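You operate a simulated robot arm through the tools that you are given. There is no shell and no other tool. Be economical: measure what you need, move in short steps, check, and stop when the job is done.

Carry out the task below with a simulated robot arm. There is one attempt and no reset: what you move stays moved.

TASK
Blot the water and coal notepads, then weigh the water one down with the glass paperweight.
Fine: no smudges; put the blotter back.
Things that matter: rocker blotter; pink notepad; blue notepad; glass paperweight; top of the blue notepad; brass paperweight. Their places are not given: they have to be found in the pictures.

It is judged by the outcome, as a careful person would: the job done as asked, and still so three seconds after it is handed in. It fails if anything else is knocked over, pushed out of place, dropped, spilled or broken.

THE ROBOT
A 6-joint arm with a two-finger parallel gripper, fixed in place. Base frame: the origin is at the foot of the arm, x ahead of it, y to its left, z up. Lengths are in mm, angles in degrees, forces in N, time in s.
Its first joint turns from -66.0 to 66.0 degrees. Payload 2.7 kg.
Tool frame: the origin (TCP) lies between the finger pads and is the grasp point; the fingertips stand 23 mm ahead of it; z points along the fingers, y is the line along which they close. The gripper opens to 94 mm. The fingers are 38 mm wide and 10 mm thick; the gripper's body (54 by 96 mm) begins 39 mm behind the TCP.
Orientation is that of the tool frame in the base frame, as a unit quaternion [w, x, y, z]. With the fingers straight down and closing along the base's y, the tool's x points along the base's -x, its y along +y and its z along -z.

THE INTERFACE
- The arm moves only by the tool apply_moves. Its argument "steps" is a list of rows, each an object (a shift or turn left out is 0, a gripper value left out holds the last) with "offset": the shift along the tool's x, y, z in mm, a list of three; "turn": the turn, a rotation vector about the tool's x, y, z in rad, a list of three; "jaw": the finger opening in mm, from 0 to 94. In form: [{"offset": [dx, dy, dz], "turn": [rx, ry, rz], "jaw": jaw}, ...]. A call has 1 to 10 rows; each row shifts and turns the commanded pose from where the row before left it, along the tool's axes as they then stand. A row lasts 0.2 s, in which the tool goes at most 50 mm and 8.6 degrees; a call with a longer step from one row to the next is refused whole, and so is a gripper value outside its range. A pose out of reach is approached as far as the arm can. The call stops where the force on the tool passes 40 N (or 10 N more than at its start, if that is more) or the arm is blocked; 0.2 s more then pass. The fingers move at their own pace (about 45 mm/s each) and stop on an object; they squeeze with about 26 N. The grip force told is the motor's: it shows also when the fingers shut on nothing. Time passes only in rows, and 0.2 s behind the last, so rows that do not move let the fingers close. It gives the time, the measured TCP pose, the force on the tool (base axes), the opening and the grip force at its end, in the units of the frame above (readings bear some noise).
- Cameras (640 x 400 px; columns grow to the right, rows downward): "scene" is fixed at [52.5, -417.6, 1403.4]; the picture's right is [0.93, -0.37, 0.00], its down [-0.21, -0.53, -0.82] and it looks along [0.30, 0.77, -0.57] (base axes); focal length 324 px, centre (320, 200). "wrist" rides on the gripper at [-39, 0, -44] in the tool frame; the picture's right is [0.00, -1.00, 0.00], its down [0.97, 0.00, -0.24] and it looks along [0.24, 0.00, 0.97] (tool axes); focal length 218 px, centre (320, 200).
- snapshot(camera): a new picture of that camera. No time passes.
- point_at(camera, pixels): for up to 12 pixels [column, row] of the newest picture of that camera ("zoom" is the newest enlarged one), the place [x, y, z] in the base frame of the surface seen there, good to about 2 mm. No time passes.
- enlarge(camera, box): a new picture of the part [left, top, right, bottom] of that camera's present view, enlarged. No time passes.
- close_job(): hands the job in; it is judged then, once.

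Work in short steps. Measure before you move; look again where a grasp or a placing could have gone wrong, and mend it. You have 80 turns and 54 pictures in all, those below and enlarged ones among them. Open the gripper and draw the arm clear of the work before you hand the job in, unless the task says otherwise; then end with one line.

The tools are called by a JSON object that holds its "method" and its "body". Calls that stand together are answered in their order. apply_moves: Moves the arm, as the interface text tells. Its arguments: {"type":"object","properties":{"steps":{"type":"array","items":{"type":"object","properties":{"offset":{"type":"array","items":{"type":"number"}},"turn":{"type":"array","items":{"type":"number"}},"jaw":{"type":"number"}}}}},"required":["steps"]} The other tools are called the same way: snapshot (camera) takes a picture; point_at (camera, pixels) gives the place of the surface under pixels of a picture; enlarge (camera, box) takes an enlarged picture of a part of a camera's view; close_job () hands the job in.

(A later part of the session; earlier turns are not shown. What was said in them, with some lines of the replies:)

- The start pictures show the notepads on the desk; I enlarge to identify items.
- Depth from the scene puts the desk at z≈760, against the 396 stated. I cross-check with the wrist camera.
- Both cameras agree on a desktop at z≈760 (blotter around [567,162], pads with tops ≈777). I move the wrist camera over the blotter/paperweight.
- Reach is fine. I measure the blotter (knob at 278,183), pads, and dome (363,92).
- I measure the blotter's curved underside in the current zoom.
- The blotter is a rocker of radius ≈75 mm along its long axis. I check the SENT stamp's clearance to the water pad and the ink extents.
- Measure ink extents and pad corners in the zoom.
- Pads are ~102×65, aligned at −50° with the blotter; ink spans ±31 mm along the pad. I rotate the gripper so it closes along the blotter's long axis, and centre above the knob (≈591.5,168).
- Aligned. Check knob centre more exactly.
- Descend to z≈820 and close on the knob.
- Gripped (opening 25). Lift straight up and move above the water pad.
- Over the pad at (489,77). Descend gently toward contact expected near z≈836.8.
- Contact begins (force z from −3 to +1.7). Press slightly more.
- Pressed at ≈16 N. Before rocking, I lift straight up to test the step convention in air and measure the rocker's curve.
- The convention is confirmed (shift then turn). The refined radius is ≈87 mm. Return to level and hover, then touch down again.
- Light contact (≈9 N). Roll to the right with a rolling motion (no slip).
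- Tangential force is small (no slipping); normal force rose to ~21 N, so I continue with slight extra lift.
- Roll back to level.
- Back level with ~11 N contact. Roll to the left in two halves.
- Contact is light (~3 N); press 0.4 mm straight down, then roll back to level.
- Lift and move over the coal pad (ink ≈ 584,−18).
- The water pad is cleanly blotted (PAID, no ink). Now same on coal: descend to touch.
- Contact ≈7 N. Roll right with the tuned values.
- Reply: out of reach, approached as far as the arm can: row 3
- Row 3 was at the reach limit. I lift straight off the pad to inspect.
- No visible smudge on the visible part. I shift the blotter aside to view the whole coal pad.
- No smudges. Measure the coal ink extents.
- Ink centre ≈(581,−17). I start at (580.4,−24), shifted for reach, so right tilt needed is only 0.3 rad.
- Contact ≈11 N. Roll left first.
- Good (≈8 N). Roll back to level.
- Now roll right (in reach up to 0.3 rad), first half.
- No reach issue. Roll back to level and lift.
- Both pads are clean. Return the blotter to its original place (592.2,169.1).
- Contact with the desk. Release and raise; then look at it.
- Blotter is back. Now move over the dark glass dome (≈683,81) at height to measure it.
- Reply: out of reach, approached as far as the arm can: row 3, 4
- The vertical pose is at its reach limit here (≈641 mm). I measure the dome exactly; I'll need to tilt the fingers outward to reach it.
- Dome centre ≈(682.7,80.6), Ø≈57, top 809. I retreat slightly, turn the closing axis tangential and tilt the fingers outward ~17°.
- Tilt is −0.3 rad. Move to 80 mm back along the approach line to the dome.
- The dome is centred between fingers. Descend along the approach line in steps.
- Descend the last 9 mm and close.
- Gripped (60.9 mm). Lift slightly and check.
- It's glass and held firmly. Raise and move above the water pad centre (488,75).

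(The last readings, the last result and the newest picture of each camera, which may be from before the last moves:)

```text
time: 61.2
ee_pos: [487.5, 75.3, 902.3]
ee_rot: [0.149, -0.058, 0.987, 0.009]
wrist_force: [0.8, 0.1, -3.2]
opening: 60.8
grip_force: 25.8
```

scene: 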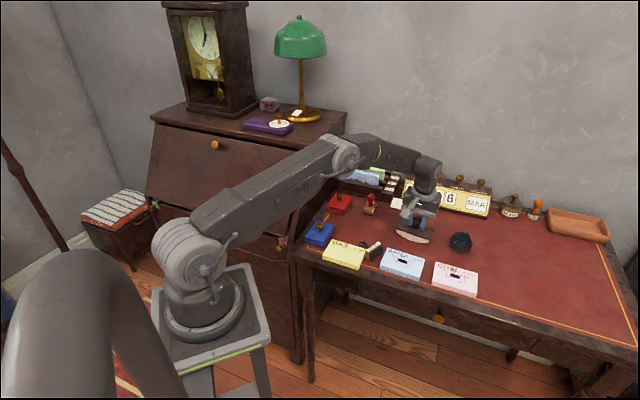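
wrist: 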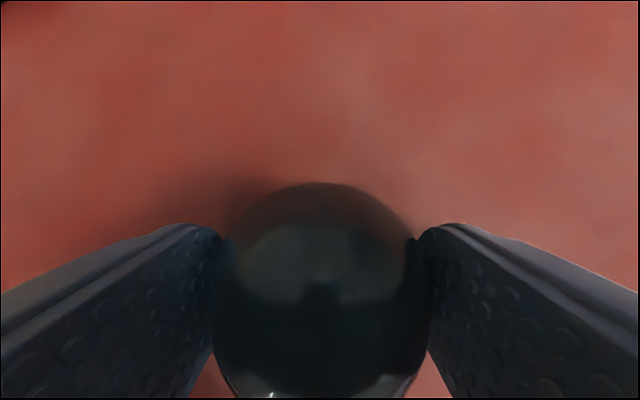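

Descend vertically to ~18 mm above placement and look.

{"method": "apply_moves", "body": {"steps": [{"offset": [7.13, 0, 22.9]}, {"offset": [7.13, 0, 22.9]}, {"offset": [7.13, 0, 22.9]}, {}, {}]}}

{"method": "enlarge", "body": {"camera": "scene", "box": [350, 200, 470, 290]}}

```text
time: 62.4
ee_pos: [488.6, 74.5, 830.6]
ee_rot: [0.149, -0.059, 0.987, 0.011]
wrist_force: [-0.6, 0.2, -2.6]
opening: 61.0
grip_force: 25.8
```

```text
4.44 times, centred on (410, 245) of scene
```

zoom: 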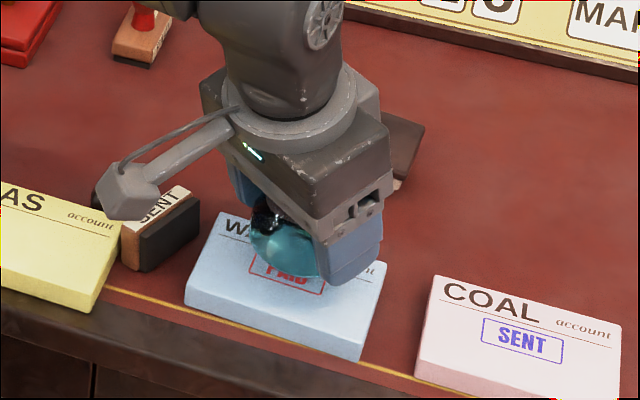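

The grey box on the gripper is near the SENT stamp; I check its height.

{"method": "point_at", "body": {"camera": "zoom", "pixels": [[130, 200], [125, 216], [150, 212], [105, 195], [160, 200], [185, 192], [98, 200], [350, 270], [360, 240]]}}

```text
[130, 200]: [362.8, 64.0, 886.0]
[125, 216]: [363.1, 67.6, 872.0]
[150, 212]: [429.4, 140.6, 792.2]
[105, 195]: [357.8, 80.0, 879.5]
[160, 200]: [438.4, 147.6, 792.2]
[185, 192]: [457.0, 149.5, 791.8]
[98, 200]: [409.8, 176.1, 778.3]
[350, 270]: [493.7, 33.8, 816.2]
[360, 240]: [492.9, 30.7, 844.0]
```

Box is at z≥872: clear. Lower further, then in small steps to contact.

{"method": "apply_moves", "body": {"steps": [{"offset": [2.97, 0, 9.55]}, {"offset": [2.1, 0, 6.7]}, {}, {"offset": [0.45, 0, 1.43]}, {}]}}

```text
time: 63.6
ee_pos: [489.5, 73.8, 812.6]
ee_rot: [0.149, -0.059, 0.987, 0.01]
wrist_force: [0.1, -0.6, -1.8]
opening: 60.9
grip_force: 25.8
```

{"method": "apply_moves", "body": {"steps": [{"offset": [0.36, 0, 1.15]}, {}, {"offset": [0.24, 0, 0.76]}, {}]}}

```text
time: 64.6
ee_pos: [489.0, 74.2, 810.8]
ee_rot: [0.149, -0.059, 0.987, 0.01]
wrist_force: [0.8, 0.3, -2.6]
opening: 61.0
grip_force: 26.0
```

{"method": "apply_moves", "body": {"steps": [{"offset": [0.3, 0, 0.95]}, {}, {}]}}

```text
time: 65.4
ee_pos: [488.2, 74.8, 809.7]
ee_rot: [0.149, -0.058, 0.987, 0.01]
wrist_force: [-0.1, -0.5, -3.1]
opening: 61.1
grip_force: 25.6
```

{"method": "apply_moves", "body": {"steps": [{"offset": [0.24, 0, 0.76]}, {}, {}]}}

```text
time: 66.2
ee_pos: [490.1, 75.9, 809.1]
ee_rot: [0.149, -0.059, 0.987, 0.009]
wrist_force: [-0.9, -0.6, -0.3]
opening: 61.3
grip_force: 25.7
```

{"method": "apply_moves", "body": {"steps": [{"offset": [0.12, 0, 0.4]}, {}, {}]}}

```text
time: 67.0
ee_pos: [490.1, 74.4, 809.4]
ee_rot: [0.15, -0.059, 0.987, 0.009]
wrist_force: [-3.5, -0.6, 8.9]
opening: 61.0
grip_force: 26.1
```

Firm contact. Release gently and withdraw along the tool axis.

{"method": "apply_moves", "body": {"steps": [{"jaw": 64}, {}, {"jaw": 78}, {}, {"offset": [0, 0, -10]}, {"offset": [0, 0, -30]}, {"offset": [0, 0, -40]}, {"offset": [0, 0, -40]}, {"offset": [0, 0, -40]}, {}]}}

{"method": "enlarge", "body": {"camera": "scene", "box": [340, 190, 500, 300]}}

```text
time: 69.2
ee_pos: [440.3, 69.4, 962.6]
ee_rot: [0.149, -0.059, 0.987, 0.01]
wrist_force: [0.6, -0.6, 0.6]
opening: 78.0
grip_force: 0.0
```

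```text
3.64 times, centred on (420, 245) of scene
```

zoom: 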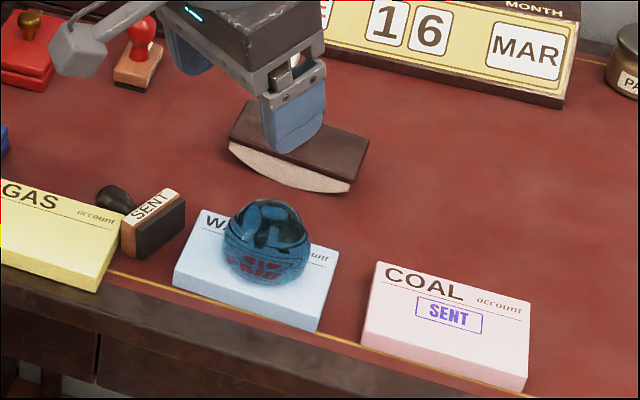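

The paperweight sits on the water pad. Draw the arm up clear and take a final look.

{"method": "apply_moves", "body": {"steps": [{"offset": [0, 0, -40], "jaw": 94}, {"offset": [-10, 25, -35]}, {"offset": [-10, 30, -30]}, {"offset": [0, 30, -10]}, {}]}}

{"method": "enlarge", "body": {"camera": "scene", "box": [290, 150, 490, 300]}}

```text
time: 70.4
ee_pos: [415.8, 150.1, 1078.8]
ee_rot: [0.15, -0.058, 0.987, 0.01]
wrist_force: [-0.5, -0.5, 1.5]
opening: 93.9
grip_force: 0.1
```

```text
2.67 times, centred on (390, 225) of scene
```

zoom: 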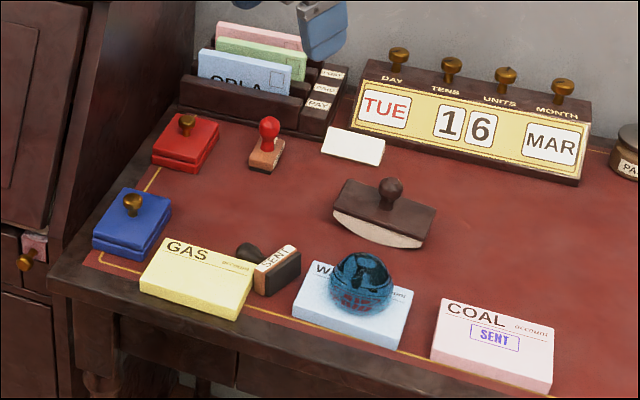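

Everything is in place, the blotter is back and the pads are clean, so I hand in the job.

{"method": "close_job", "body": {}}

```text
The job is handed in.
```

I blotted the water and coal notepads with no smudges showing in the pictures, put the rocker blotter back to within about 2 mm of where it was, and set the glass paperweight on the water notepad.
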